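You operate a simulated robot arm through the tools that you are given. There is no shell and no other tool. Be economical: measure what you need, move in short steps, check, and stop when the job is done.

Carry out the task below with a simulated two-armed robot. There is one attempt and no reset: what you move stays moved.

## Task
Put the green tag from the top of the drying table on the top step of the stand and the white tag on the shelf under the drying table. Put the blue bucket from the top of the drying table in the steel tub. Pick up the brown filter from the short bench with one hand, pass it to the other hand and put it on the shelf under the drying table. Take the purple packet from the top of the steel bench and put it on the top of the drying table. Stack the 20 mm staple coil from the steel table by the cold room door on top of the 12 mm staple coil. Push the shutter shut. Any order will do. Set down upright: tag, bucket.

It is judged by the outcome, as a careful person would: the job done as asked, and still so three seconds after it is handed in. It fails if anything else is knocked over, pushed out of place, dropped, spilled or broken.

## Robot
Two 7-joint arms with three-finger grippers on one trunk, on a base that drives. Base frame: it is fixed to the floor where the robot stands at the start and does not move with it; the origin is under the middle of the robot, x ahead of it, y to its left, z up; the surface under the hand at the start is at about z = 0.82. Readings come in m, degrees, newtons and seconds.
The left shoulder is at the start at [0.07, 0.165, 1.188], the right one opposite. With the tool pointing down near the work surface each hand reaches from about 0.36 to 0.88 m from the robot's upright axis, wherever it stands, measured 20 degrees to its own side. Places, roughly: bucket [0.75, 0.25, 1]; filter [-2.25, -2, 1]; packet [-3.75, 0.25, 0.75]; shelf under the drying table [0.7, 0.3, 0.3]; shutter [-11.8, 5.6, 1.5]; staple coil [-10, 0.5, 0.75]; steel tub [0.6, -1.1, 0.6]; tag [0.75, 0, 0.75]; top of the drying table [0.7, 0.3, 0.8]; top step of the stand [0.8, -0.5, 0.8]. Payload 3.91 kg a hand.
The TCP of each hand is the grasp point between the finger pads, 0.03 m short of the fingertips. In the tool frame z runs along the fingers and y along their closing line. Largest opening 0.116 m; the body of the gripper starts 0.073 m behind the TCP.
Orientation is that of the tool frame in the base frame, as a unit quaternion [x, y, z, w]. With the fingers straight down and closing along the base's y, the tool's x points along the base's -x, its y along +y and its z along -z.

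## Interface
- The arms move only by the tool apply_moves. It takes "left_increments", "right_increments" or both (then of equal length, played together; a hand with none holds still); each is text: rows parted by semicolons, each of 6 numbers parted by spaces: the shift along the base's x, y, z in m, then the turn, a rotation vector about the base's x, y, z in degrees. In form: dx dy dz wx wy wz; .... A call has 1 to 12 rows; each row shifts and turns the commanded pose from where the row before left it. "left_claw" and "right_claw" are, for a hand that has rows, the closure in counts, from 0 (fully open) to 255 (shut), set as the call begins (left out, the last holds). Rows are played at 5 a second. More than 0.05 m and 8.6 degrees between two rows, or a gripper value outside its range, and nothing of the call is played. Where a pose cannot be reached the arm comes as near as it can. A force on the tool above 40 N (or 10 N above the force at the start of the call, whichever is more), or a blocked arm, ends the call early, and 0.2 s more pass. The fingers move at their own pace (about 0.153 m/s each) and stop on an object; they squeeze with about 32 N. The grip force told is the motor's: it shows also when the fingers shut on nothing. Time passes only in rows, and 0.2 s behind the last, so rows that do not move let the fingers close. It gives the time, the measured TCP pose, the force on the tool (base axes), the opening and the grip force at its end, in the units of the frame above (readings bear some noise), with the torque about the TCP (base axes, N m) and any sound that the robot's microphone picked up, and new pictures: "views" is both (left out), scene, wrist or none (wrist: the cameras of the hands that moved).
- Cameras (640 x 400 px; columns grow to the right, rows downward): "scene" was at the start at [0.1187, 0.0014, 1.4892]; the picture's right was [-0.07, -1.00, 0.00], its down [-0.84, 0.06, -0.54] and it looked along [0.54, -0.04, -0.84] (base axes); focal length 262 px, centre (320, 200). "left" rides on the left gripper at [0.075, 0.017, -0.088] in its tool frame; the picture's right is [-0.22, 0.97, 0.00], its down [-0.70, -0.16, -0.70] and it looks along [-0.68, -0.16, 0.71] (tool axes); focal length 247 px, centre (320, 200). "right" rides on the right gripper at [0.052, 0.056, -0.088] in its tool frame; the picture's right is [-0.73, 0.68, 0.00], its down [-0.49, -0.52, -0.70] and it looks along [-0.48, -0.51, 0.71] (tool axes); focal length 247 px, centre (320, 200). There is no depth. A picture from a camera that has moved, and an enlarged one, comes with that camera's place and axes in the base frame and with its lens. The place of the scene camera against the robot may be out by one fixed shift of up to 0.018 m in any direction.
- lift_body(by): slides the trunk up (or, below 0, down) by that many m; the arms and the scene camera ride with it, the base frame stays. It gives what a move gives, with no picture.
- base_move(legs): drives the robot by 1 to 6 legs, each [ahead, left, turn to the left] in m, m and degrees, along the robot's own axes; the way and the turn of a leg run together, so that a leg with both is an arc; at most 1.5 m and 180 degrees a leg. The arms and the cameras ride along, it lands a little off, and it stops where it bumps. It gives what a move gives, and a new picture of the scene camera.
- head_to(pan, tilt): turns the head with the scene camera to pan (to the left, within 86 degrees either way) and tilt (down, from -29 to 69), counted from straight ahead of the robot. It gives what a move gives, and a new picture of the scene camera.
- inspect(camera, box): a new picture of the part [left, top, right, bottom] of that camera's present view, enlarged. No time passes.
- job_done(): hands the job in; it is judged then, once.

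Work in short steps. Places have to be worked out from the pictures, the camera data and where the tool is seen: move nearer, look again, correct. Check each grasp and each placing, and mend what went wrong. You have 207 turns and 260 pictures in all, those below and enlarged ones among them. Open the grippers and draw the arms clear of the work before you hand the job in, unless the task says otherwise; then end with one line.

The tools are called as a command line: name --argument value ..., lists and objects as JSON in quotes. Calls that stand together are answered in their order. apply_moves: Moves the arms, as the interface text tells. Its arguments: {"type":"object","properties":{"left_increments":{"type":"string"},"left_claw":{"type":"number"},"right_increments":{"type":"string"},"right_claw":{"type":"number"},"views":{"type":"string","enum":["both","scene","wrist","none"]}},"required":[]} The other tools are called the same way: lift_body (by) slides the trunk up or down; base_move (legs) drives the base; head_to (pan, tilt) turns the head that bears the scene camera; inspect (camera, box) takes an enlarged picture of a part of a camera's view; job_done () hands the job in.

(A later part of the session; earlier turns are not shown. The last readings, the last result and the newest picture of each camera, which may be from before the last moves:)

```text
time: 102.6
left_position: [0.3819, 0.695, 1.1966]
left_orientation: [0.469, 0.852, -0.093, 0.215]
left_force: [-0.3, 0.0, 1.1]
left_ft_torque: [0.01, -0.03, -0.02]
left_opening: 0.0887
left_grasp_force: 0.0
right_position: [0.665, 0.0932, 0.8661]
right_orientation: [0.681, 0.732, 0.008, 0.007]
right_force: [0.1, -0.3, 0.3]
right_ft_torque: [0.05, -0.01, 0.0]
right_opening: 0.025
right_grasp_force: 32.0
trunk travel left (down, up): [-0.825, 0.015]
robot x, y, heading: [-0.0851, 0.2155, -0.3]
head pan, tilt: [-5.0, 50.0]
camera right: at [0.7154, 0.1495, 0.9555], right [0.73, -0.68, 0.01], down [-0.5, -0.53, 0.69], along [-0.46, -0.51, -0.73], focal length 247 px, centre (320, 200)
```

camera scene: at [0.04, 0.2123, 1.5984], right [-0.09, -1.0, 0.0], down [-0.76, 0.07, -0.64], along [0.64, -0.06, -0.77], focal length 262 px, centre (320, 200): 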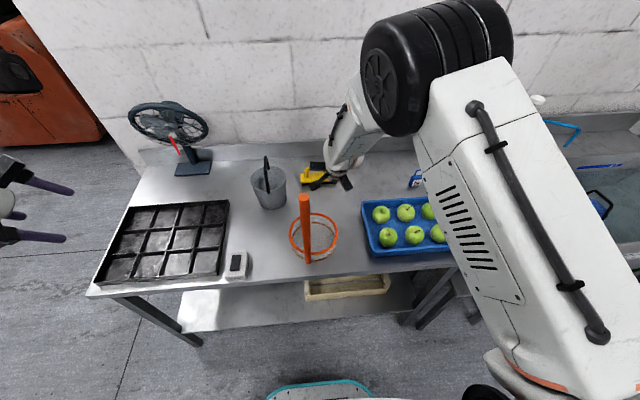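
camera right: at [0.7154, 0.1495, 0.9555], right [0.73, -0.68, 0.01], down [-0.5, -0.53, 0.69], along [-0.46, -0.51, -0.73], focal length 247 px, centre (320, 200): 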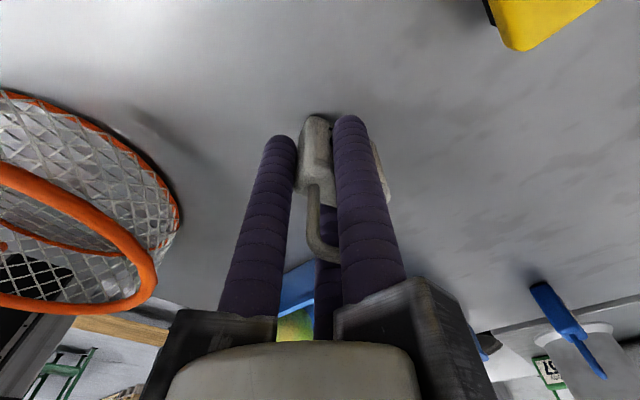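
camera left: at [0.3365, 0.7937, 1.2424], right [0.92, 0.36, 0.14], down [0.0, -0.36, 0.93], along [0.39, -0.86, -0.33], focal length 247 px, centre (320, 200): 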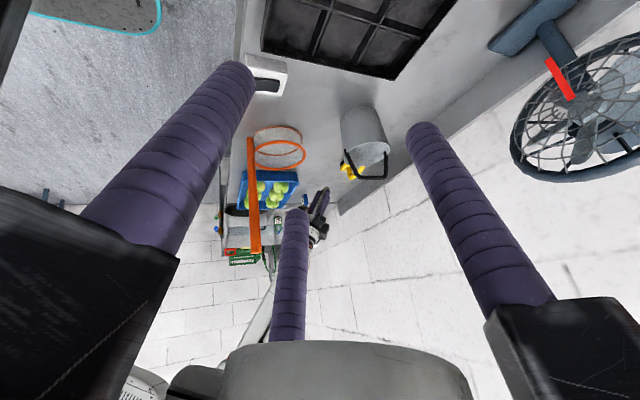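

Properly gripped now (25 mm). Lift, turn the hand back +86°, set down, and prepare the tilted regrip.

apply_moves --right_increments "0 0 0.03 0 0 0;0 0 0.03 0 0 8;0 0 0 0 0 8;0 0 0 0 0 8;0 0 0 0 0 8;0 0 0 0 0 8;0 0 0 0 0 8;0 0 0 0 0 8;0 0 0 0 0 8;0 0 0 0 0 8;0 0 0 0 0 8;0 0 0 0 0 6" --views "none"

apply_moves --right_increments "0 0 -0.03 0 0 0;0 0 -0.02 0 0 0;0 0 -0.006 0 0 0;0 0 -0.004 0 0 0;0 0 0 0 0 0" --views "wrist"

```text
time: 105.2
left_position: [0.3832, 0.6952, 1.1977]
left_orientation: [0.469, 0.852, -0.093, 0.215]
left_force: [0.0, 0.2, 0.1]
left_ft_torque: [0.0, 0.02, -0.03]
left_opening: 0.0887
left_grasp_force: 0.0
right_position: [0.6649, 0.0923, 0.9271]
right_orientation: [-0.003, 1.0, 0.012, -0.001]
right_force: [0.8, -0.3, -0.2]
right_ft_torque: [-0.02, -0.06, -0.01]
right_opening: 0.0246
right_grasp_force: 32.2
trunk travel left (down, up): [-0.825, 0.015]
robot x, y, heading: [-0.0864, 0.2168, -0.3]
head pan, tilt: [-5.0, 50.0]
```

```text
time: 106.4
left_position: [0.3812, 0.6944, 1.1975]
left_orientation: [0.469, 0.851, -0.092, 0.215]
left_force: [0.7, 0.3, -0.6]
left_ft_torque: [0.02, 0.02, 0.01]
left_opening: 0.0888
left_grasp_force: 0.0
right_position: [0.6641, 0.093, 0.8668]
right_orientation: [-0.002, 1.0, 0.011, 0.0]
right_force: [0.3, -0.4, -0.1]
right_ft_torque: [0.02, 0.04, 0.0]
right_opening: 0.0244
right_grasp_force: 32.2
trunk travel left (down, up): [-0.825, 0.015]
robot x, y, heading: [-0.0839, 0.2174, -0.3]
head pan, tilt: [-5.0, 50.0]
camera right: at [0.6127, 0.1468, 0.9564], right [0.73, 0.68, 0.01], down [0.49, -0.54, 0.69], along [0.48, -0.49, -0.73], focal length 247 px, centre (320, 200)
```

right: 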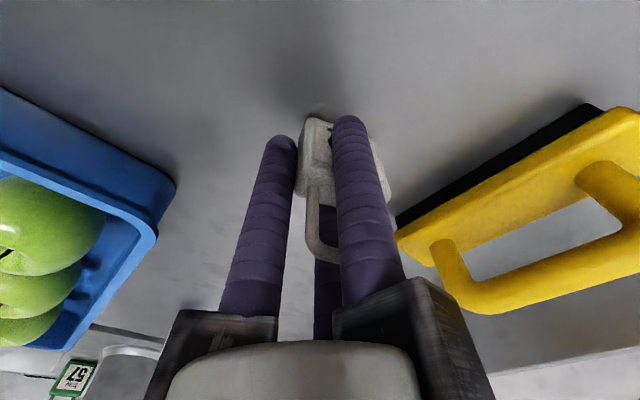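

Within a millimetre of the table; open, raise 6 mm, shift back 8 mm and tilt 36°.

apply_moves --right_increments "0 0 0 0 0 0;0 0 0 0 0 0;-0.004 0 0.006 0 0 0;-0.004 0 0 0 -8 0;0 0 0 0 -8 0;0 0 0 0 -8 0;0 0 0 0 -8 0;0 0 0 0 -4 0;0 0 0 0 0 0" --right_claw 120 --views "wrist"

```text
time: 108.4
left_position: [0.3828, 0.6958, 1.1974]
left_orientation: [0.469, 0.851, -0.093, 0.216]
left_force: [-0.6, 0.8, -0.2]
left_ft_torque: [0.0, -0.02, -0.04]
left_opening: 0.089
left_grasp_force: 0.0
right_position: [0.6573, 0.0907, 0.8736]
right_orientation: [-0.005, 0.951, 0.01, 0.309]
right_force: [0.1, -0.3, -0.5]
right_ft_torque: [-0.01, -0.03, -0.03]
right_opening: 0.0617
right_grasp_force: 0.1
trunk travel left (down, up): [-0.825, 0.015]
robot x, y, heading: [-0.0832, 0.2126, -0.6]
head pan, tilt: [-5.0, 50.0]
camera right: at [0.5613, 0.1458, 0.915], right [0.58, 0.68, 0.44], down [-0.01, -0.54, 0.84], along [0.81, -0.49, -0.31], focal length 247 px, centre (320, 200)
```

right: 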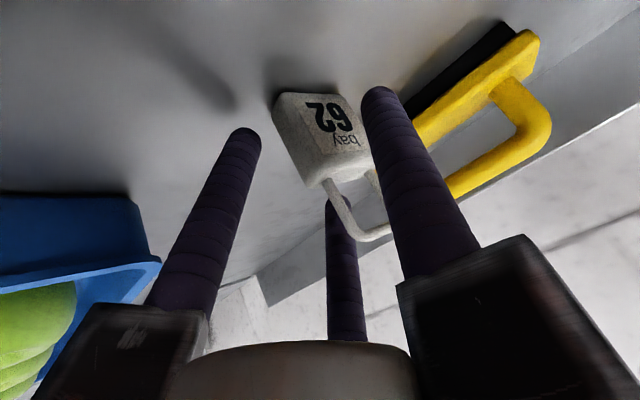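

Tag stands between thumb and pair with faces parallel. Close.

apply_moves --right_increments "0 0 0 0 0 0;0 0 0 0 0 0;0 0 0 0 0 0" --right_claw 255 --views "wrist"

inspect --camera "left" --box '[270, 150, 370, 250]'

```text
time: 109.2
left_position: [0.3824, 0.6955, 1.1977]
left_orientation: [0.469, 0.852, -0.092, 0.215]
left_force: [-0.2, 0.1, 0.1]
left_ft_torque: [0.03, 0.01, -0.02]
left_opening: 0.0887
left_grasp_force: 0.0
right_position: [0.6565, 0.0916, 0.8748]
right_orientation: [-0.005, 0.951, 0.01, 0.309]
right_force: [0.2, 0.3, 3.2]
right_ft_torque: [0.05, 0.03, 0.0]
right_opening: 0.0271
right_grasp_force: 31.9
trunk travel left (down, up): [-0.825, 0.015]
robot x, y, heading: [-0.0831, 0.2125, -0.1]
head pan, tilt: [-5.0, 50.0]
camera right: at [0.5611, 0.1463, 0.9156], right [0.58, 0.68, 0.44], down [-0.01, -0.54, 0.84], along [0.81, -0.49, -0.31], focal length 247 px, centre (320, 200)
```

right: 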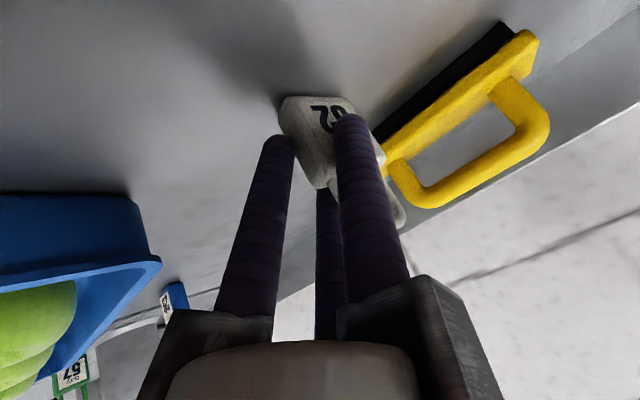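

```text
4.00 times, centred on (320, 200) of left
camera zoom: at [0.3356, 0.7929, 1.2432], right [0.92, 0.36, 0.14], down [0.0, -0.36, 0.93], along [0.39, -0.86, -0.33], focal length 988 px, centre (320, 200)
```

zoom: 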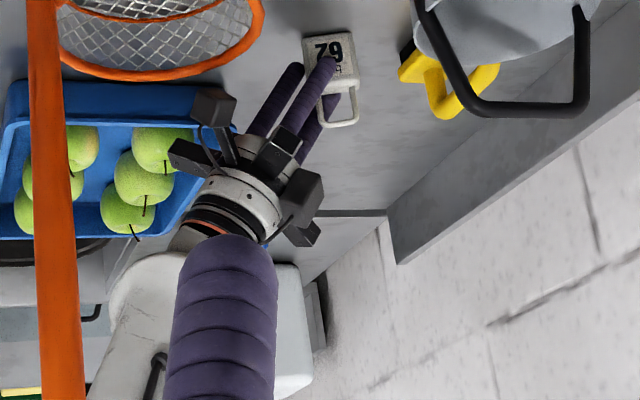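

The tag is upright in a tilted grip. Lift, shift right away from the net handle, then draw back.

apply_moves --right_increments "0 0 0.03 0 0 0;0 -0.01 0.04 0 0 0;0 -0.02 0.04 0 0 0;0 -0.04 0.02 0 0 0;0 -0.045 0.01 0 0 0;-0.01 -0.045 0 0 0 0;-0.04 0 0 0 0 0;-0.045 0 0 0 0 0;-0.045 0 0 0 0 0;-0.045 0 0 0 0 0" --views "both"

```text
time: 111.4
left_position: [0.3809, 0.695, 1.1975]
left_orientation: [0.469, 0.851, -0.092, 0.216]
left_force: [0.1, 0.0, -0.3]
left_ft_torque: [-0.03, -0.04, 0.06]
left_opening: 0.0891
left_grasp_force: 0.0
right_position: [0.4689, -0.068, 1.0143]
right_orientation: [-0.006, 0.951, 0.009, 0.309]
right_force: [-0.5, -0.1, -0.4]
right_ft_torque: [-0.02, -0.01, 0.03]
right_opening: 0.026
right_grasp_force: 31.9
trunk travel left (down, up): [-0.825, 0.015]
robot x, y, heading: [-0.0839, 0.209, -0.2]
head pan, tilt: [-5.0, 50.0]
camera scene: at [0.0393, 0.213, 1.5985], right [-0.09, -1.0, 0.0], down [-0.76, 0.07, -0.64], along [0.64, -0.06, -0.77], focal length 262 px, centre (320, 200)
camera right: at [0.3744, -0.0141, 1.0562], right [0.58, 0.68, 0.44], down [-0.01, -0.54, 0.84], along [0.81, -0.49, -0.3], focal length 247 px, centre (320, 200)
```

scene: 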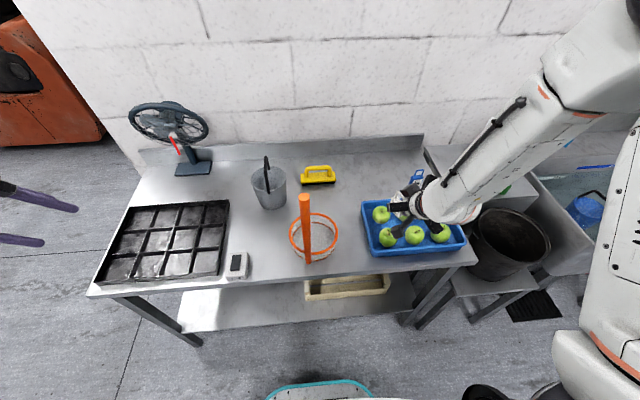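
right: 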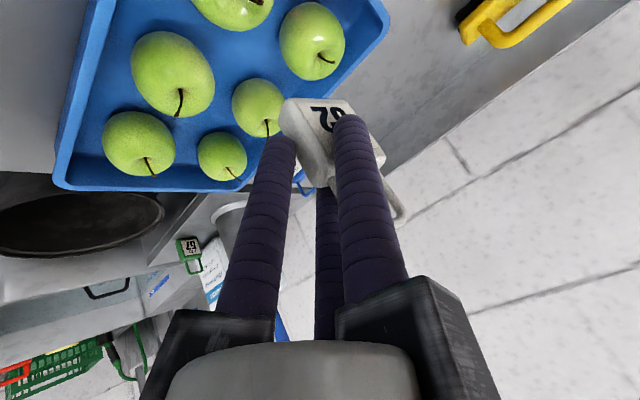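

Back the robot away from the table, shift left, and look at the shelf.

base_move --legs '[[-0.4, 0, 0], [0, 0.32, 0]]'

head_to --pan -10 --tilt 45

```text
time: 115.7
left_position: [-0.0108, 1.0177, 1.1971]
left_orientation: [0.472, 0.85, -0.093, 0.215]
left_force: [-0.1, -0.4, 0.1]
left_ft_torque: [0.03, 0.02, -0.01]
left_opening: 0.0885
left_grasp_force: 0.0
right_position: [0.0736, 0.2503, 1.0129]
right_orientation: [-0.002, 0.952, 0.01, 0.307]
right_force: [0.6, 0.1, -1.4]
right_ft_torque: [0.02, -0.01, 0.01]
right_opening: 0.0249
right_grasp_force: 31.5
trunk travel left (down, up): [-0.825, 0.015]
robot x, y, heading: [-0.4819, 0.539, -0.7]
head pan, tilt: [-5.0, 50.0]
camera scene: at [-0.3544, 0.5351, 1.5984], right [-0.1, -0.99, 0.0], down [-0.76, 0.08, -0.64], along [0.64, -0.06, -0.77], focal length 262 px, centre (320, 200)
```

scene: 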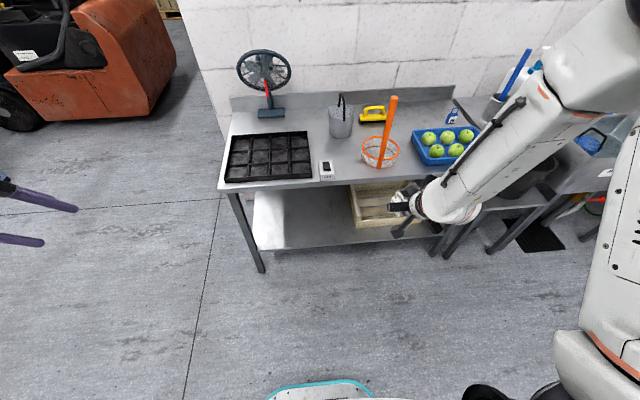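

```text
time: 116.3
left_position: [-0.0103, 1.0176, 1.1978]
left_orientation: [0.472, 0.85, -0.093, 0.216]
left_force: [-1.1, 0.1, -0.7]
left_ft_torque: [0.02, 0.0, 0.03]
left_opening: 0.0888
left_grasp_force: 0.0
right_position: [0.0747, 0.2527, 1.0132]
right_orientation: [-0.003, 0.952, 0.01, 0.307]
right_force: [0.0, 0.5, -0.5]
right_ft_torque: [-0.01, 0.02, 0.0]
right_opening: 0.0248
right_grasp_force: 31.6
trunk travel left (down, up): [-0.825, 0.015]
robot x, y, heading: [-0.4783, 0.5368, -0.7]
head pan, tilt: [-10.0, 45.0]
camera scene: at [-0.3512, 0.5297, 1.6052], right [-0.19, -0.98, 0.0], down [-0.7, 0.13, -0.71], along [0.69, -0.13, -0.71], focal length 262 px, centre (320, 200)
```

scene: 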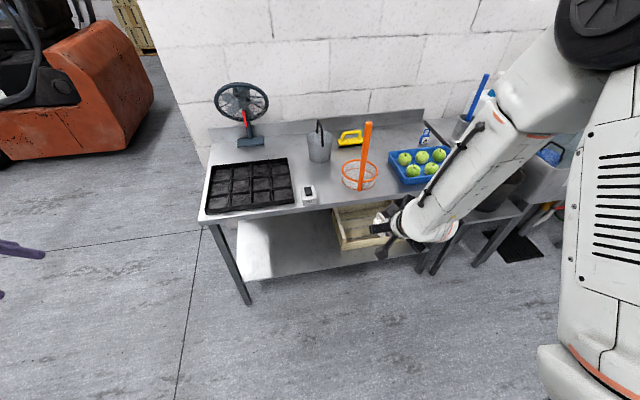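

The left part of the shelf (y 0.27–0.78) is free; its front edge is at x ≈ 0.377. Lower the trunk in front of the table.

lift_body --by -0.5

head_to --pan -10 --tilt 35

```text
refused: -0.5 is not a number from -0.4 to 0.4
```

```text
time: 117.0
left_position: [-0.0103, 1.0178, 1.1968]
left_orientation: [0.472, 0.849, -0.094, 0.216]
left_force: [0.8, 0.8, -0.8]
left_ft_torque: [0.0, 0.01, 0.01]
left_opening: 0.0887
left_grasp_force: 0.0
right_position: [0.0731, 0.2537, 1.014]
right_orientation: [-0.002, 0.952, 0.009, 0.307]
right_force: [0.2, 0.2, -0.5]
right_ft_torque: [0.01, -0.02, 0.0]
right_opening: 0.0248
right_grasp_force: 32.2
trunk travel left (down, up): [-0.825, 0.015]
robot x, y, heading: [-0.4791, 0.5401, -0.6]
head pan, tilt: [-10.0, 35.0]
camera scene: at [-0.3447, 0.5289, 1.62], right [-0.19, -0.98, 0.0], down [-0.56, 0.11, -0.82], along [0.8, -0.15, -0.57], focal length 262 px, centre (320, 200)
```

scene: 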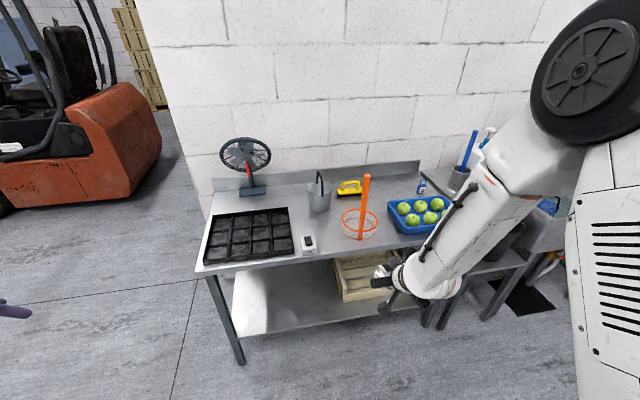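

Lower in two stages.

lift_body --by -0.3

lift_body --by -0.2

head_to --pan -10 --tilt 35

```text
time: 120.0
left_position: [-0.0106, 1.018, 0.8976]
left_orientation: [0.472, 0.85, -0.094, 0.215]
left_force: [0.1, 0.9, 0.6]
left_ft_torque: [-0.03, -0.02, 0.0]
left_opening: 0.0886
left_grasp_force: 0.0
right_position: [0.0742, 0.2528, 0.7146]
right_orientation: [-0.002, 0.951, 0.009, 0.309]
right_force: [0.1, -0.6, -1.1]
right_ft_torque: [0.04, -0.02, -0.02]
right_opening: 0.0245
right_grasp_force: 32.1
trunk travel left (down, up): [-0.525, 0.315]
robot x, y, heading: [-0.4814, 0.5393, -0.8]
head pan, tilt: [-10.0, 35.0]
```

```text
time: 122.2
left_position: [-0.0107, 1.0169, 0.6983]
left_orientation: [0.472, 0.85, -0.093, 0.215]
left_force: [-1.0, 0.9, 0.1]
left_ft_torque: [0.0, 0.01, 0.03]
left_opening: 0.0887
left_grasp_force: 0.1
right_position: [0.0739, 0.2526, 0.5133]
right_orientation: [-0.003, 0.951, 0.009, 0.309]
right_force: [0.0, 0.0, -0.9]
right_ft_torque: [0.03, 0.04, -0.01]
right_opening: 0.024
right_grasp_force: 31.7
trunk travel left (down, up): [-0.325, 0.515]
robot x, y, heading: [-0.4809, 0.541, -0.8]
head pan, tilt: [-10.0, 35.0]
```

```text
time: 122.8
left_position: [-0.0097, 1.0176, 0.6959]
left_orientation: [0.472, 0.85, -0.093, 0.215]
left_force: [0.2, 0.1, 0.7]
left_ft_torque: [-0.02, -0.02, 0.01]
left_opening: 0.0885
left_grasp_force: 0.1
right_position: [0.0735, 0.2511, 0.5134]
right_orientation: [-0.002, 0.951, 0.008, 0.308]
right_force: [0.1, -0.2, -0.4]
right_ft_torque: [-0.01, 0.03, 0.02]
right_opening: 0.0246
right_grasp_force: 31.1
trunk travel left (down, up): [-0.325, 0.515]
robot x, y, heading: [-0.4784, 0.5416, -0.7]
head pan, tilt: [-10.0, 35.0]
camera scene: at [-0.3448, 0.5284, 1.1201], right [-0.19, -0.98, 0.0], down [-0.56, 0.11, -0.82], along [0.8, -0.15, -0.57], focal length 262 px, centre (320, 200)
```

scene: 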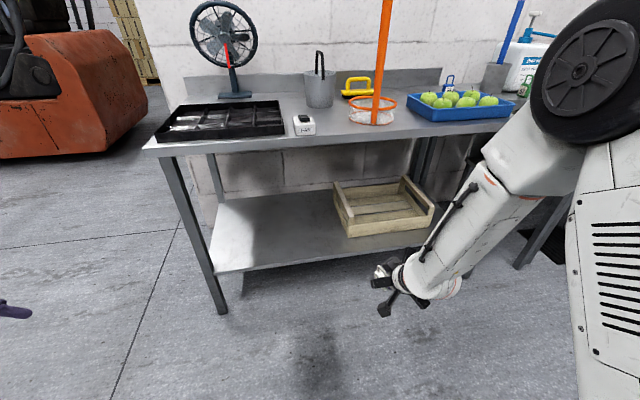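

Shelf surface ≈ 0.297, front edge x ≈ 0.385, crate on its right half. Drive forward a little, then extend the right hand over the shelf.

base_move --legs '[[0.2, 0.02, 0]]'

apply_moves --right_increments "0 0.04 0 0 0 0;0 0.04 0 0 0 0;0.02 0.03 -0.01 0 0 0;0.03 0.02 -0.02 0 0 0;0.04 0 -0.02 0 0 0;0 0 0 0 0 0" --views "both"

```text
time: 124.4
left_position: [0.1929, 1.037, 0.6965]
left_orientation: [0.472, 0.85, -0.093, 0.214]
left_force: [0.7, 0.0, -0.1]
left_ft_torque: [0.0, 0.0, -0.02]
left_opening: 0.0886
left_grasp_force: 0.1
right_position: [0.2771, 0.2705, 0.5132]
right_orientation: [-0.003, 0.951, 0.009, 0.308]
right_force: [0.2, -0.2, -0.3]
right_ft_torque: [0.0, 0.03, 0.01]
right_opening: 0.0239
right_grasp_force: 31.9
trunk travel left (down, up): [-0.325, 0.515]
robot x, y, heading: [-0.2748, 0.5553, -0.6]
head pan, tilt: [-10.0, 35.0]
camera scene: at [-0.1405, 0.5461, 1.1199], right [-0.19, -0.98, 0.0], down [-0.56, 0.11, -0.82], along [0.8, -0.15, -0.57], focal length 262 px, centre (320, 200)
```

scene: 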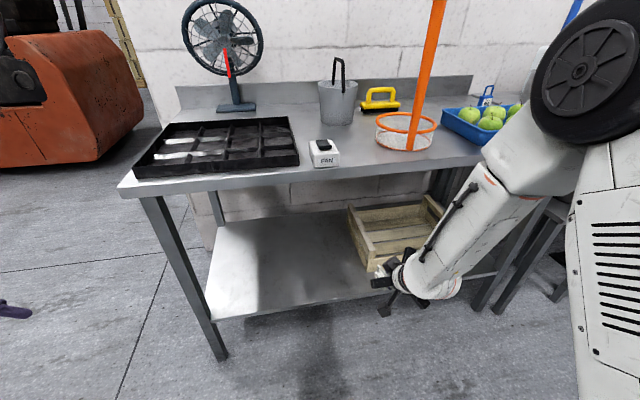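

```text
time: 125.8
left_position: [0.1914, 1.0361, 0.6982]
left_orientation: [0.472, 0.85, -0.093, 0.215]
left_force: [0.4, 0.1, -0.3]
left_ft_torque: [0.0, 0.05, 0.02]
left_opening: 0.0886
left_grasp_force: 0.2
right_position: [0.367, 0.4005, 0.4641]
right_orientation: [-0.002, 0.951, 0.009, 0.308]
right_force: [0.4, 0.3, -0.6]
right_ft_torque: [-0.02, 0.02, 0.0]
right_opening: 0.0239
right_grasp_force: 32.2
trunk travel left (down, up): [-0.325, 0.515]
robot x, y, heading: [-0.2756, 0.5577, -0.5]
head pan, tilt: [-10.0, 35.0]
camera scene: at [-0.1416, 0.5461, 1.1202], right [-0.19, -0.98, 0.0], down [-0.56, 0.11, -0.82], along [0.8, -0.15, -0.57], focal length 262 px, centre (320, 200)
camera right: at [0.2724, 0.4561, 0.5059], right [0.59, 0.68, 0.44], down [-0.01, -0.54, 0.84], along [0.81, -0.5, -0.31], focal length 247 px, centre (320, 200)
```

scene: 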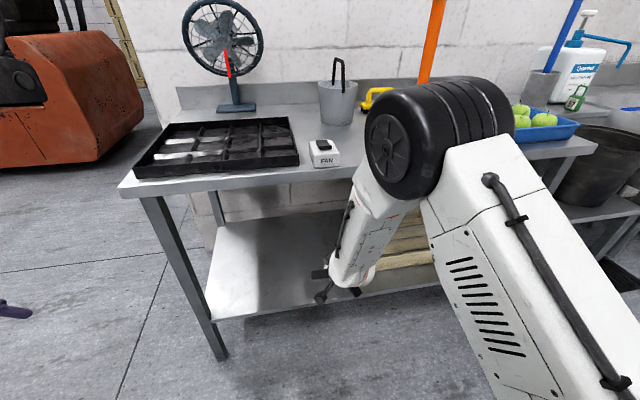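
right: 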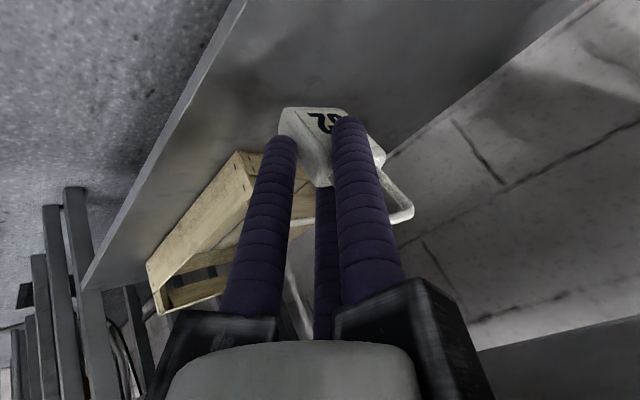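

The elbow is getting close to the table edge. I back the robot 0.12 m so the arm reaches out straighter, and lower the trunk a little.

base_move --legs '[[-0.12, 0, 0]]'

lift_body --by -0.08

apply_moves --right_increments "0.03 0 0.01 0 0 0;0.04 0.005 0.01 0 0 0;0.04 0.005 0.01 0 0 0;0.03 0.005 0 0 0 0;0 0 0 0 0 0" --views "both"

```text
time: 127.1
left_position: [0.0725, 1.0359, 0.6982]
left_orientation: [0.472, 0.85, -0.093, 0.215]
left_force: [0.9, -0.2, 0.6]
left_ft_torque: [0.01, -0.07, -0.02]
left_opening: 0.0889
left_grasp_force: 0.1
right_position: [0.2459, 0.4018, 0.465]
right_orientation: [-0.002, 0.951, 0.008, 0.309]
right_force: [-0.1, 0.0, 0.0]
right_ft_torque: [0.01, 0.0, 0.0]
right_opening: 0.0237
right_grasp_force: 31.8
trunk travel left (down, up): [-0.325, 0.515]
robot x, y, heading: [-0.3991, 0.5594, -0.9]
head pan, tilt: [-10.0, 35.0]
camera scene: at [-0.2638, 0.5475, 1.1203], right [-0.19, -0.98, 0.0], down [-0.56, 0.11, -0.82], along [0.81, -0.15, -0.57], focal length 262 px, centre (320, 200)
```

scene: 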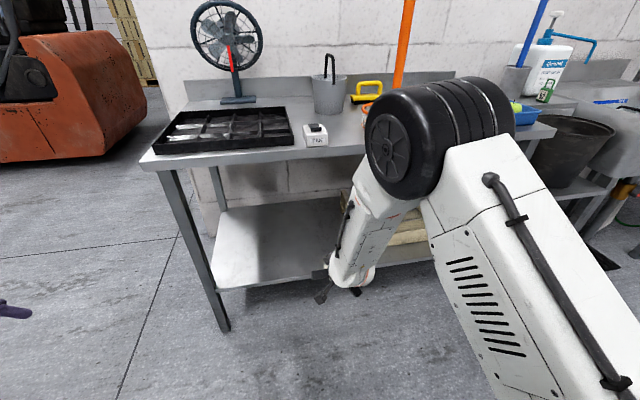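

```text
time: 128.3
left_position: [0.0721, 1.0364, 0.6172]
left_orientation: [0.472, 0.85, -0.093, 0.215]
left_force: [-0.6, 0.9, 0.0]
left_ft_torque: [-0.02, -0.01, 0.0]
left_opening: 0.0887
left_grasp_force: 0.0
right_position: [0.2446, 0.4003, 0.3847]
right_orientation: [0.0, 0.951, 0.008, 0.309]
right_force: [-0.3, -0.6, -1.1]
right_ft_torque: [0.0, 0.01, -0.04]
right_opening: 0.0239
right_grasp_force: 31.3
trunk travel left (down, up): [-0.245, 0.595]
robot x, y, heading: [-0.3978, 0.5599, -0.9]
head pan, tilt: [-10.0, 35.0]
```

```text
time: 129.5
left_position: [0.0712, 1.0364, 0.6182]
left_orientation: [0.472, 0.85, -0.092, 0.215]
left_force: [0.5, 0.7, 0.5]
left_ft_torque: [-0.02, -0.03, -0.01]
left_opening: 0.0888
left_grasp_force: 0.1
right_position: [0.3846, 0.4185, 0.4143]
right_orientation: [-0.003, 0.951, 0.009, 0.308]
right_force: [0.2, -0.8, -1.0]
right_ft_torque: [0.01, 0.02, -0.01]
right_opening: 0.024
right_grasp_force: 31.7
trunk travel left (down, up): [-0.245, 0.595]
robot x, y, heading: [-0.3949, 0.5597, -1.1]
head pan, tilt: [-10.0, 35.0]
camera scene: at [-0.2628, 0.5475, 1.0401], right [-0.19, -0.98, 0.0], down [-0.56, 0.11, -0.82], along [0.8, -0.15, -0.57], focal length 262 px, centre (320, 200)
camera right: at [0.2902, 0.4735, 0.4559], right [0.59, 0.68, 0.44], down [-0.01, -0.54, 0.84], along [0.81, -0.5, -0.31], focal length 247 px, centre (320, 200)
```

scene: 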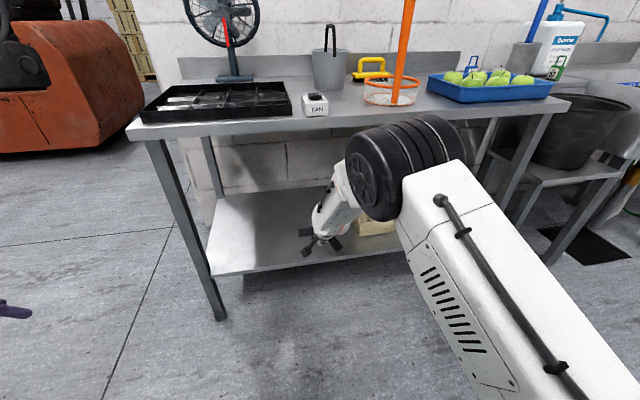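
right: 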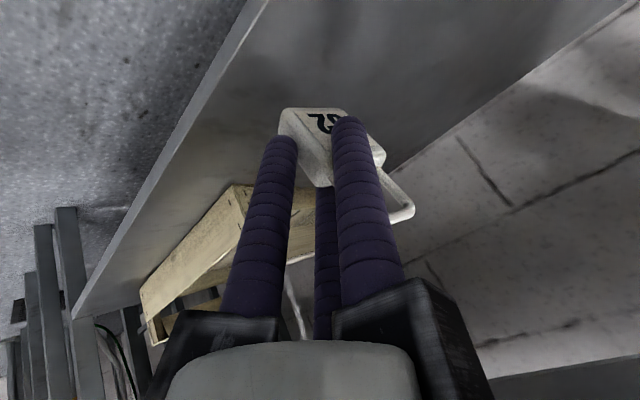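

Good, elbow clear. Go forward to x≈0.445 and lower to near contact.

apply_moves --right_increments "0.03 0 -0.005 0 0 0;0.03 0 -0.01 0 0 0;0 0 -0.015 0 0 0;0 0 -0.01 0 0 0;0 0 -0.008 0 0 0;0 0 0 0 0 0" --views "wrist"

```text
time: 130.9
left_position: [0.0714, 1.0365, 0.6182]
left_orientation: [0.472, 0.849, -0.094, 0.216]
left_force: [-0.1, 0.3, -0.2]
left_ft_torque: [0.0, 0.02, -0.01]
left_opening: 0.0886
left_grasp_force: 0.0
right_position: [0.4462, 0.4166, 0.3656]
right_orientation: [-0.001, 0.951, 0.008, 0.308]
right_force: [0.1, 0.1, -1.4]
right_ft_torque: [0.0, -0.01, -0.07]
right_opening: 0.0239
right_grasp_force: 31.9
trunk travel left (down, up): [-0.245, 0.595]
robot x, y, heading: [-0.3966, 0.5558, -0.9]
head pan, tilt: [-10.0, 35.0]
camera right: at [0.3511, 0.4721, 0.4082], right [0.59, 0.68, 0.44], down [-0.01, -0.54, 0.84], along [0.81, -0.5, -0.31], focal length 247 px, centre (320, 200)
```

right: 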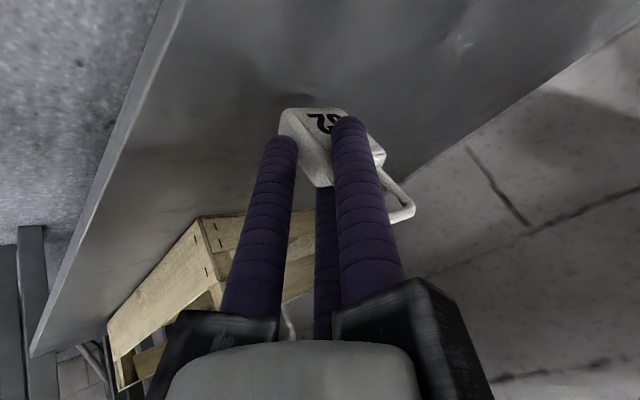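

apply_moves --right_increments "0 0 -0.004 0 0 0;0 0 -0.004 0 0 0;0 0 -0.004 0 0 0;0 0 0 0 0 0" --views "wrist"

```text
time: 131.9
left_position: [0.0716, 1.0359, 0.6174]
left_orientation: [0.472, 0.85, -0.092, 0.215]
left_force: [1.3, -0.5, 0.3]
left_ft_torque: [0.01, 0.01, 0.01]
left_opening: 0.0888
left_grasp_force: 0.0
right_position: [0.4459, 0.4157, 0.3546]
right_orientation: [-0.002, 0.951, 0.009, 0.309]
right_force: [0.6, 0.2, 0.3]
right_ft_torque: [-0.02, 0.0, 0.01]
right_opening: 0.0243
right_grasp_force: 31.8
trunk travel left (down, up): [-0.245, 0.595]
robot x, y, heading: [-0.3958, 0.5574, -0.7]
head pan, tilt: [-10.0, 35.0]
camera right: at [0.3507, 0.4716, 0.3964], right [0.59, 0.68, 0.44], down [-0.01, -0.54, 0.84], along [0.81, -0.5, -0.31], focal length 247 px, centre (320, 200)
```

right: 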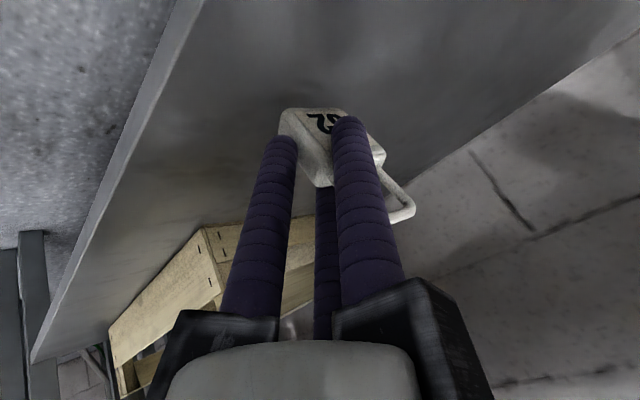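

apply_moves --right_increments "0 0 -0.004 0 0 0;0 0 0 0 0 0;0 0 -0.003 0 0 0;0 0 0 0 0 0" --views "none"

```text
time: 132.9
left_position: [0.0705, 1.0371, 0.6164]
left_orientation: [0.472, 0.85, -0.093, 0.216]
left_force: [0.6, 1.1, -0.1]
left_ft_torque: [0.02, 0.0, 0.01]
left_opening: 0.0886
left_grasp_force: 0.0
right_position: [0.4455, 0.4171, 0.3478]
right_orientation: [-0.002, 0.951, 0.009, 0.308]
right_force: [0.2, -0.4, -0.2]
right_ft_torque: [0.02, 0.03, -0.01]
right_opening: 0.0239
right_grasp_force: 32.1
trunk travel left (down, up): [-0.245, 0.595]
robot x, y, heading: [-0.3971, 0.5573, -0.9]
head pan, tilt: [-10.0, 35.0]
```

Not touching yet; keep going in 3 mm steps.

apply_moves --right_increments "0 0 -0.003 0 0 0;0 0 -0.003 0 0 0;0 0 -0.003 0 0 0;0 0 0 0 0 0" --views "wrist"

```text
time: 133.9
left_position: [0.0715, 1.037, 0.6169]
left_orientation: [0.472, 0.85, -0.093, 0.216]
left_force: [0.3, 0.7, -1.0]
left_ft_torque: [-0.02, 0.03, 0.0]
left_opening: 0.0887
left_grasp_force: 0.1
right_position: [0.4459, 0.4168, 0.3381]
right_orientation: [-0.002, 0.951, 0.009, 0.308]
right_force: [-0.6, -0.1, -0.9]
right_ft_torque: [0.0, 0.02, -0.02]
right_opening: 0.024
right_grasp_force: 32.3
trunk travel left (down, up): [-0.245, 0.595]
robot x, y, heading: [-0.3943, 0.5571, -0.7]
head pan, tilt: [-10.0, 35.0]
camera right: at [0.3509, 0.472, 0.3799], right [0.59, 0.68, 0.44], down [-0.01, -0.54, 0.84], along [0.81, -0.5, -0.31], focal length 247 px, centre (320, 200)
```

right: 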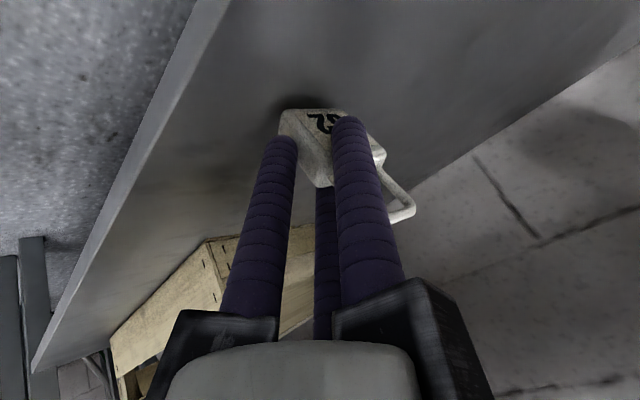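

apply_moves --right_increments "0 0 -0.003 0 0 0;0 0 -0.003 0 0 0;0 0 0 0 0 0" --views "none"

inspect --camera "right" --box '[240, 60, 400, 200]'

```text
time: 134.7
left_position: [0.0705, 1.0374, 0.6184]
left_orientation: [0.472, 0.85, -0.093, 0.215]
left_force: [0.4, -0.3, 0.0]
left_ft_torque: [0.0, -0.01, 0.01]
left_opening: 0.089
left_grasp_force: 0.0
right_position: [0.446, 0.4168, 0.3353]
right_orientation: [-0.001, 0.95, 0.008, 0.311]
right_force: [0.4, -0.2, 12.5]
right_ft_torque: [-0.11, -0.08, -0.01]
right_opening: 0.0241
right_grasp_force: 32.6
trunk travel left (down, up): [-0.245, 0.595]
robot x, y, heading: [-0.3999, 0.5575, -0.7]
head pan, tilt: [-10.0, 35.0]
```

```text
2.86 times, centred on (320, 130) of right
camera zoom: at [0.3515, 0.4724, 0.3769], right [0.58, 0.68, 0.44], down [-0.02, -0.54, 0.84], along [0.81, -0.5, -0.3], focal length 706 px, centre (320, 400)
```

zoom: 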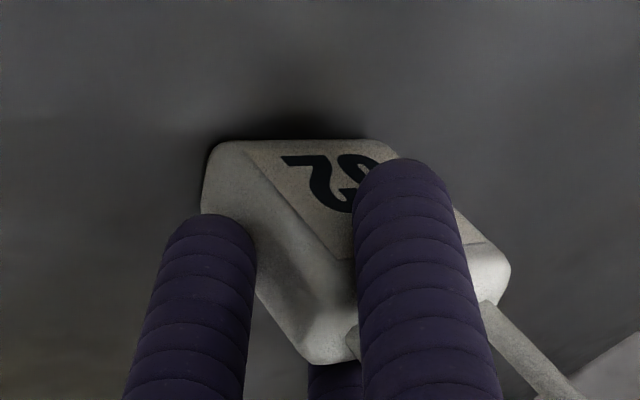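

Contact (12 N). Ease 2 mm and open.

apply_moves --right_increments "0 0 0.002 0 0 0;0 0 0 0 0 0" --views "none"

apply_moves --right_increments "0 0 0 0 0 0;0 0 0 0 0 0;0 0 0 0 0 0" --right_claw 110 --views "wrist"

```text
time: 135.3
left_position: [0.072, 1.0365, 0.6179]
left_orientation: [0.473, 0.849, -0.094, 0.215]
left_force: [0.1, -0.1, 0.2]
left_ft_torque: [0.02, 0.0, -0.01]
left_opening: 0.0889
left_grasp_force: 0.1
right_position: [0.4445, 0.4178, 0.3356]
right_orientation: [-0.003, 0.951, 0.008, 0.31]
right_force: [2.7, 1.9, 11.3]
right_ft_torque: [0.03, -0.22, 0.03]
right_opening: 0.0239
right_grasp_force: 32.1
trunk travel left (down, up): [-0.245, 0.595]
robot x, y, heading: [-0.4005, 0.5595, -0.8]
head pan, tilt: [-10.0, 35.0]
```

```text
time: 136.1
left_position: [0.0716, 1.0361, 0.6165]
left_orientation: [0.472, 0.85, -0.093, 0.215]
left_force: [-0.1, 1.1, 0.5]
left_ft_torque: [-0.01, 0.01, 0.03]
left_opening: 0.0887
left_grasp_force: 0.0
right_position: [0.4442, 0.4167, 0.3339]
right_orientation: [-0.003, 0.951, 0.01, 0.308]
right_force: [-0.3, 0.0, -0.2]
right_ft_torque: [0.03, 0.02, 0.01]
right_opening: 0.0661
right_grasp_force: 0.0
trunk travel left (down, up): [-0.245, 0.595]
robot x, y, heading: [-0.3988, 0.5597, -0.7]
head pan, tilt: [-10.0, 35.0]
camera right: at [0.3502, 0.4718, 0.3757], right [0.59, 0.68, 0.44], down [-0.01, -0.54, 0.84], along [0.81, -0.5, -0.31], focal length 247 px, centre (320, 200)
```

right: 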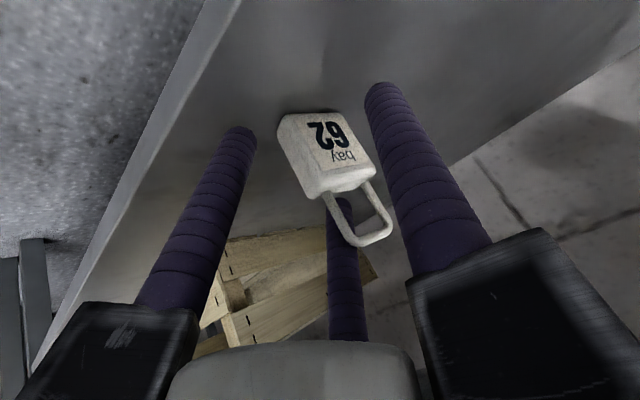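

The tag stands on the shelf. Retreat along the finger axis, then back out.

apply_moves --right_increments "-0.012 0 0.016 0 0 0;-0.024 0 0.032 0 0 0;-0.024 0 0.032 0 0 0;-0.035 -0.01 0.03 0 0 0;-0.045 -0.015 0.01 0 0 0;-0.045 -0.015 0.01 0 0 0;-0.045 -0.015 0.01 0 0 0" --right_claw 90 --views "both"

inspect --camera "scene" --box '[200, 160, 420, 290]'

```text
time: 137.7
left_position: [0.0707, 1.0365, 0.6182]
left_orientation: [0.472, 0.85, -0.093, 0.215]
left_force: [0.2, -0.3, -0.5]
left_ft_torque: [-0.01, -0.01, 0.02]
left_opening: 0.0887
left_grasp_force: 0.1
right_position: [0.2128, 0.363, 0.4725]
right_orientation: [-0.002, 0.951, 0.009, 0.309]
right_force: [-0.9, -0.6, 0.5]
right_ft_torque: [0.03, -0.01, -0.01]
right_opening: 0.0752
right_grasp_force: 0.1
trunk travel left (down, up): [-0.245, 0.595]
robot x, y, heading: [-0.3979, 0.5593, -0.8]
head pan, tilt: [-10.0, 35.0]
camera scene: at [-0.2633, 0.5474, 1.0402], right [-0.19, -0.98, 0.0], down [-0.56, 0.11, -0.82], along [0.8, -0.15, -0.57], focal length 262 px, centre (320, 200)
camera right: at [0.1179, 0.418, 0.5142], right [0.59, 0.68, 0.44], down [-0.01, -0.54, 0.84], along [0.81, -0.5, -0.31], focal length 247 px, centre (320, 200)
```

scene: 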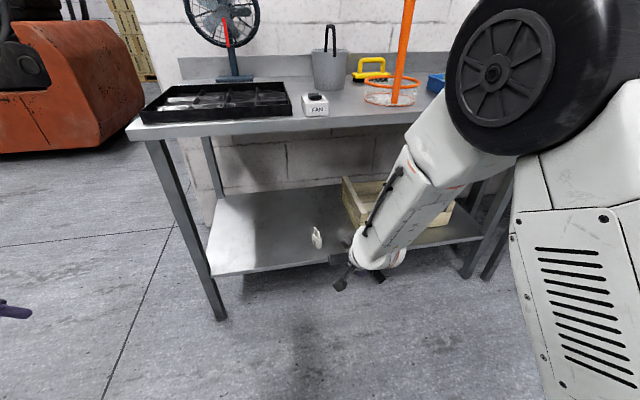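
right: 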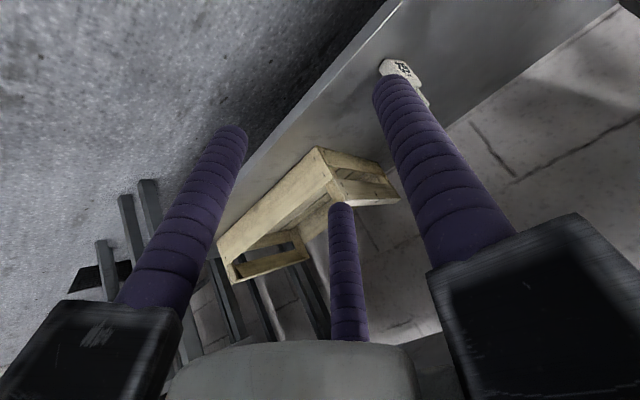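

```text
2.91 times, centred on (310, 225) of scene
camera zoom: at [-0.2633, 0.5474, 1.0402], right [-0.19, -0.98, 0.0], down [-0.56, 0.11, -0.82], along [0.8, -0.15, -0.57], focal length 762 px, centre (349, 127)
```

zoom: 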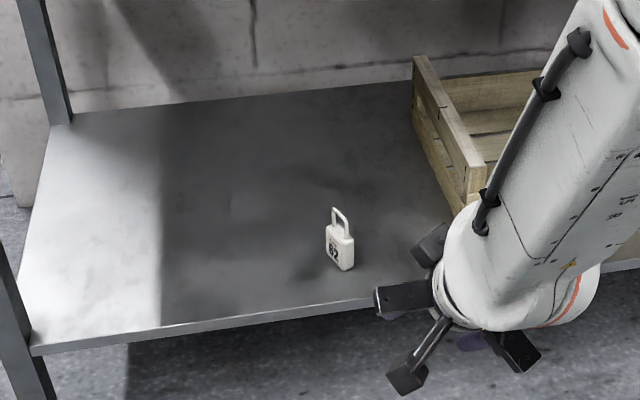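

White tag is upright on the shelf. Now back off, raise the trunk, and look around for the short bench (about (−2.25, −2)).

base_move --legs '[[-0.35, 0, 0]]'

lift_body --by 0.4

head_to --pan -86 --tilt 15

```text
time: 139.9
left_position: [-0.2766, 1.0431, 0.6171]
left_orientation: [0.469, 0.851, -0.092, 0.217]
left_force: [0.1, 0.0, 0.2]
left_ft_torque: [-0.02, -0.03, 0.01]
left_opening: 0.0887
left_grasp_force: 0.1
right_position: [-0.1303, 0.3701, 0.4718]
right_orientation: [-0.005, 0.951, 0.01, 0.309]
right_force: [-0.2, -0.1, 0.2]
right_ft_torque: [0.03, -0.02, -0.03]
right_opening: 0.0752
right_grasp_force: 0.1
trunk travel left (down, up): [-0.245, 0.595]
robot x, y, heading: [-0.7466, 0.5614, -0.5]
head pan, tilt: [-10.0, 35.0]
camera scene: at [-0.6084, 0.5521, 1.0402], right [-0.18, -0.98, 0.0], down [-0.56, 0.1, -0.82], along [0.81, -0.15, -0.57], focal length 262 px, centre (320, 200)
```

scene: 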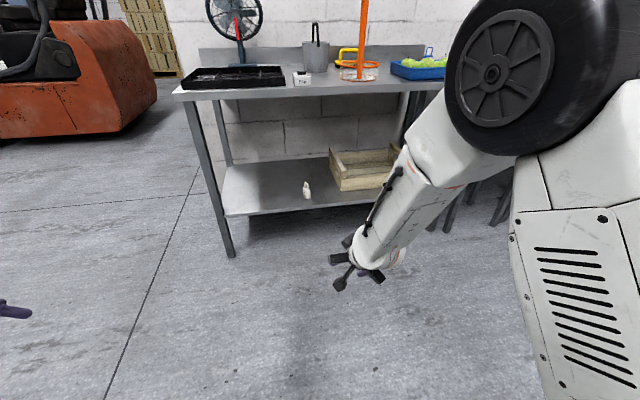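

```text
time: 143.7
left_position: [-0.2766, 1.0428, 1.0172]
left_orientation: [0.468, 0.852, -0.092, 0.216]
left_force: [-0.3, 0.3, -1.1]
left_ft_torque: [0.04, -0.03, 0.02]
left_opening: 0.0886
left_grasp_force: 0.0
right_position: [-0.1302, 0.3701, 0.8723]
right_orientation: [-0.005, 0.951, 0.009, 0.308]
right_force: [0.6, 0.4, 0.0]
right_ft_torque: [-0.01, 0.01, 0.01]
right_opening: 0.0752
right_grasp_force: 0.0
trunk travel left (down, up): [-0.645, 0.195]
robot x, y, heading: [-0.741, 0.5637, -0.6]
head pan, tilt: [-10.0, 35.0]
```

```text
time: 145.2
left_position: [-0.2757, 1.0438, 1.0177]
left_orientation: [0.469, 0.851, -0.091, 0.215]
left_force: [0.4, -0.1, -0.5]
left_ft_torque: [-0.03, 0.01, 0.02]
left_opening: 0.0889
left_grasp_force: 0.0
right_position: [-0.1313, 0.3709, 0.8711]
right_orientation: [-0.005, 0.951, 0.009, 0.308]
right_force: [0.3, 0.6, -0.7]
right_ft_torque: [0.0, 0.0, 0.01]
right_opening: 0.075
right_grasp_force: 0.0
trunk travel left (down, up): [-0.645, 0.195]
robot x, y, heading: [-0.7466, 0.565, -0.4]
head pan, tilt: [-85.9, 15.0]
camera scene: at [-0.6887, 0.475, 1.4721], right [-1.0, -0.06, 0.0], down [-0.02, 0.26, -0.97], along [0.06, -0.96, -0.26], focal length 262 px, centre (320, 200)
```

scene: 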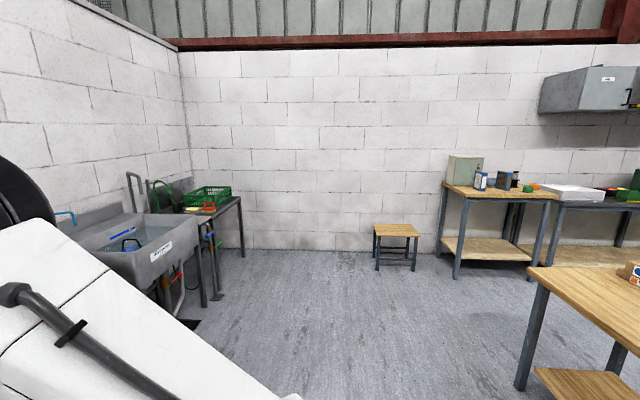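

The short bench with small items is at about (−2.3, −2.1). I bring both hands to compact vertical poses before turning.

apply_moves --left_increments "0 -0.03 0 0 0 8;0 -0.03 0 0 0 8;0 -0.03 0 0 0 8;0 -0.03 0 0 0 8;0 -0.03 0 0 0 8;0 -0.03 0 0 0 8;0 -0.03 0 0 0 8;0 0 0 0 8 0;0 0 0 0 8 0;0 0 0 0 8 0;0 0 0 0 2 0" --right_increments "-0.02 0 0.02 0 8 0;-0.02 0 0.02 0 8 0;-0.02 0 0.02 0 8 0;-0.02 0 0.02 0 8 0;-0.02 0 0.02 0 4 0;-0.02 -0.01 0.02 0 0 0;-0.02 -0.01 0.02 0 0 0;0 -0.01 0.02 0 0 0;0 0 0 0 0 0;0 0 0 0 0 0;0 0 0 0 0 0" --left_claw 0 --right_claw 0 --views "none"

base_move --legs '[[0, 0, -90]]'

head_to --pan 20 --tilt 25

```text
time: 147.6
left_position: [-0.2496, 0.8607, 0.9871]
left_orientation: [0.019, 1.0, 0.017, 0.008]
left_force: [-1.2, -0.6, -0.6]
left_ft_torque: [0.01, 0.0, 0.01]
left_opening: 0.1161
left_grasp_force: 0.0
left hand out of reach, approached as far as the arm can: row 6, 7
right_position: [-0.2714, 0.3388, 1.0313]
right_orientation: [-0.001, 1.0, 0.011, 0.0]
right_force: [-0.4, -0.5, 0.7]
right_ft_torque: [0.01, 0.0, -0.01]
right_opening: 0.116
right_grasp_force: 0.0
trunk travel left (down, up): [-0.645, 0.195]
robot x, y, heading: [-0.7399, 0.5607, -0.6]
head pan, tilt: [-85.9, 15.0]
```

```text
time: 151.9
left_position: [-0.4512, 0.0646, 0.9867]
left_orientation: [0.725, 0.689, 0.004, 0.018]
left_force: [0.4, 0.1, 0.8]
left_ft_torque: [-0.05, -0.04, 0.0]
left_opening: 0.116
left_grasp_force: 0.0
right_position: [-0.9726, 0.0926, 1.0308]
right_orientation: [0.711, 0.703, 0.008, 0.007]
right_force: [0.1, -0.1, -0.1]
right_ft_torque: [0.01, 0.01, -0.01]
right_opening: 0.1162
right_grasp_force: 0.1
trunk travel left (down, up): [-0.645, 0.195]
robot x, y, heading: [-0.7455, 0.5622, -91.3]
head pan, tilt: [-85.9, 15.0]
camera scene: at [-0.8393, 0.5135, 1.4721], right [-0.05, 1.0, 0.0], down [0.26, 0.01, -0.97], along [-0.96, -0.05, -0.26], focal length 262 px, centre (320, 200)
```

scene: 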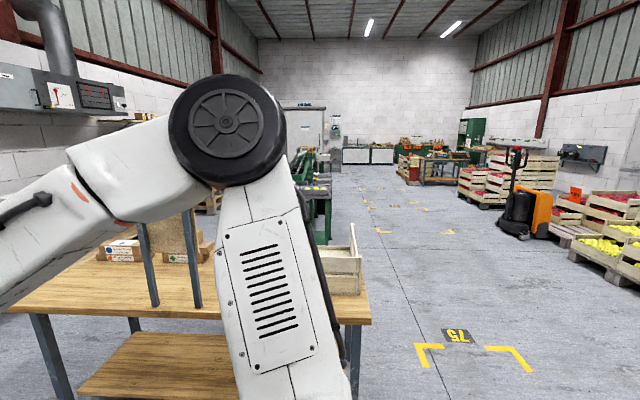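

```text
time: 153.7
left_position: [-0.4515, 0.0639, 0.9863]
left_orientation: [0.725, 0.689, 0.004, 0.018]
left_force: [-0.6, 0.1, -0.1]
left_ft_torque: [0.01, -0.01, -0.01]
left_opening: 0.116
left_grasp_force: 0.0
right_position: [-0.9726, 0.0916, 1.0314]
right_orientation: [0.711, 0.703, 0.009, 0.007]
right_force: [0.2, 0.4, 0.4]
right_ft_torque: [0.01, 0.02, 0.01]
right_opening: 0.1161
right_grasp_force: 0.1
trunk travel left (down, up): [-0.645, 0.195]
robot x, y, heading: [-0.7448, 0.5639, -91.1]
head pan, tilt: [20.0, 25.0]
camera scene: at [-0.7163, 0.4309, 1.4559], right [-0.95, -0.32, 0.0], down [-0.14, 0.4, -0.91], along [0.29, -0.86, -0.42], focal length 262 px, centre (320, 200)
```

scene: 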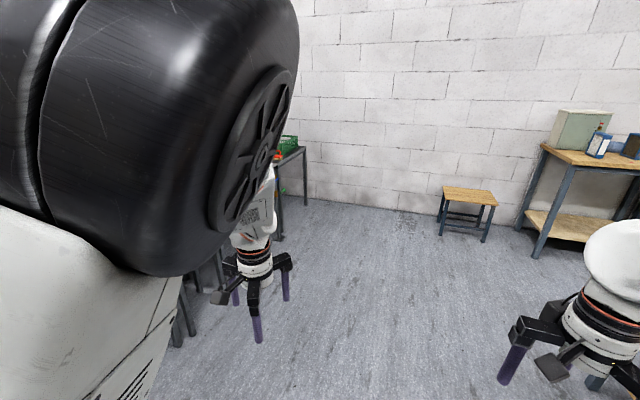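

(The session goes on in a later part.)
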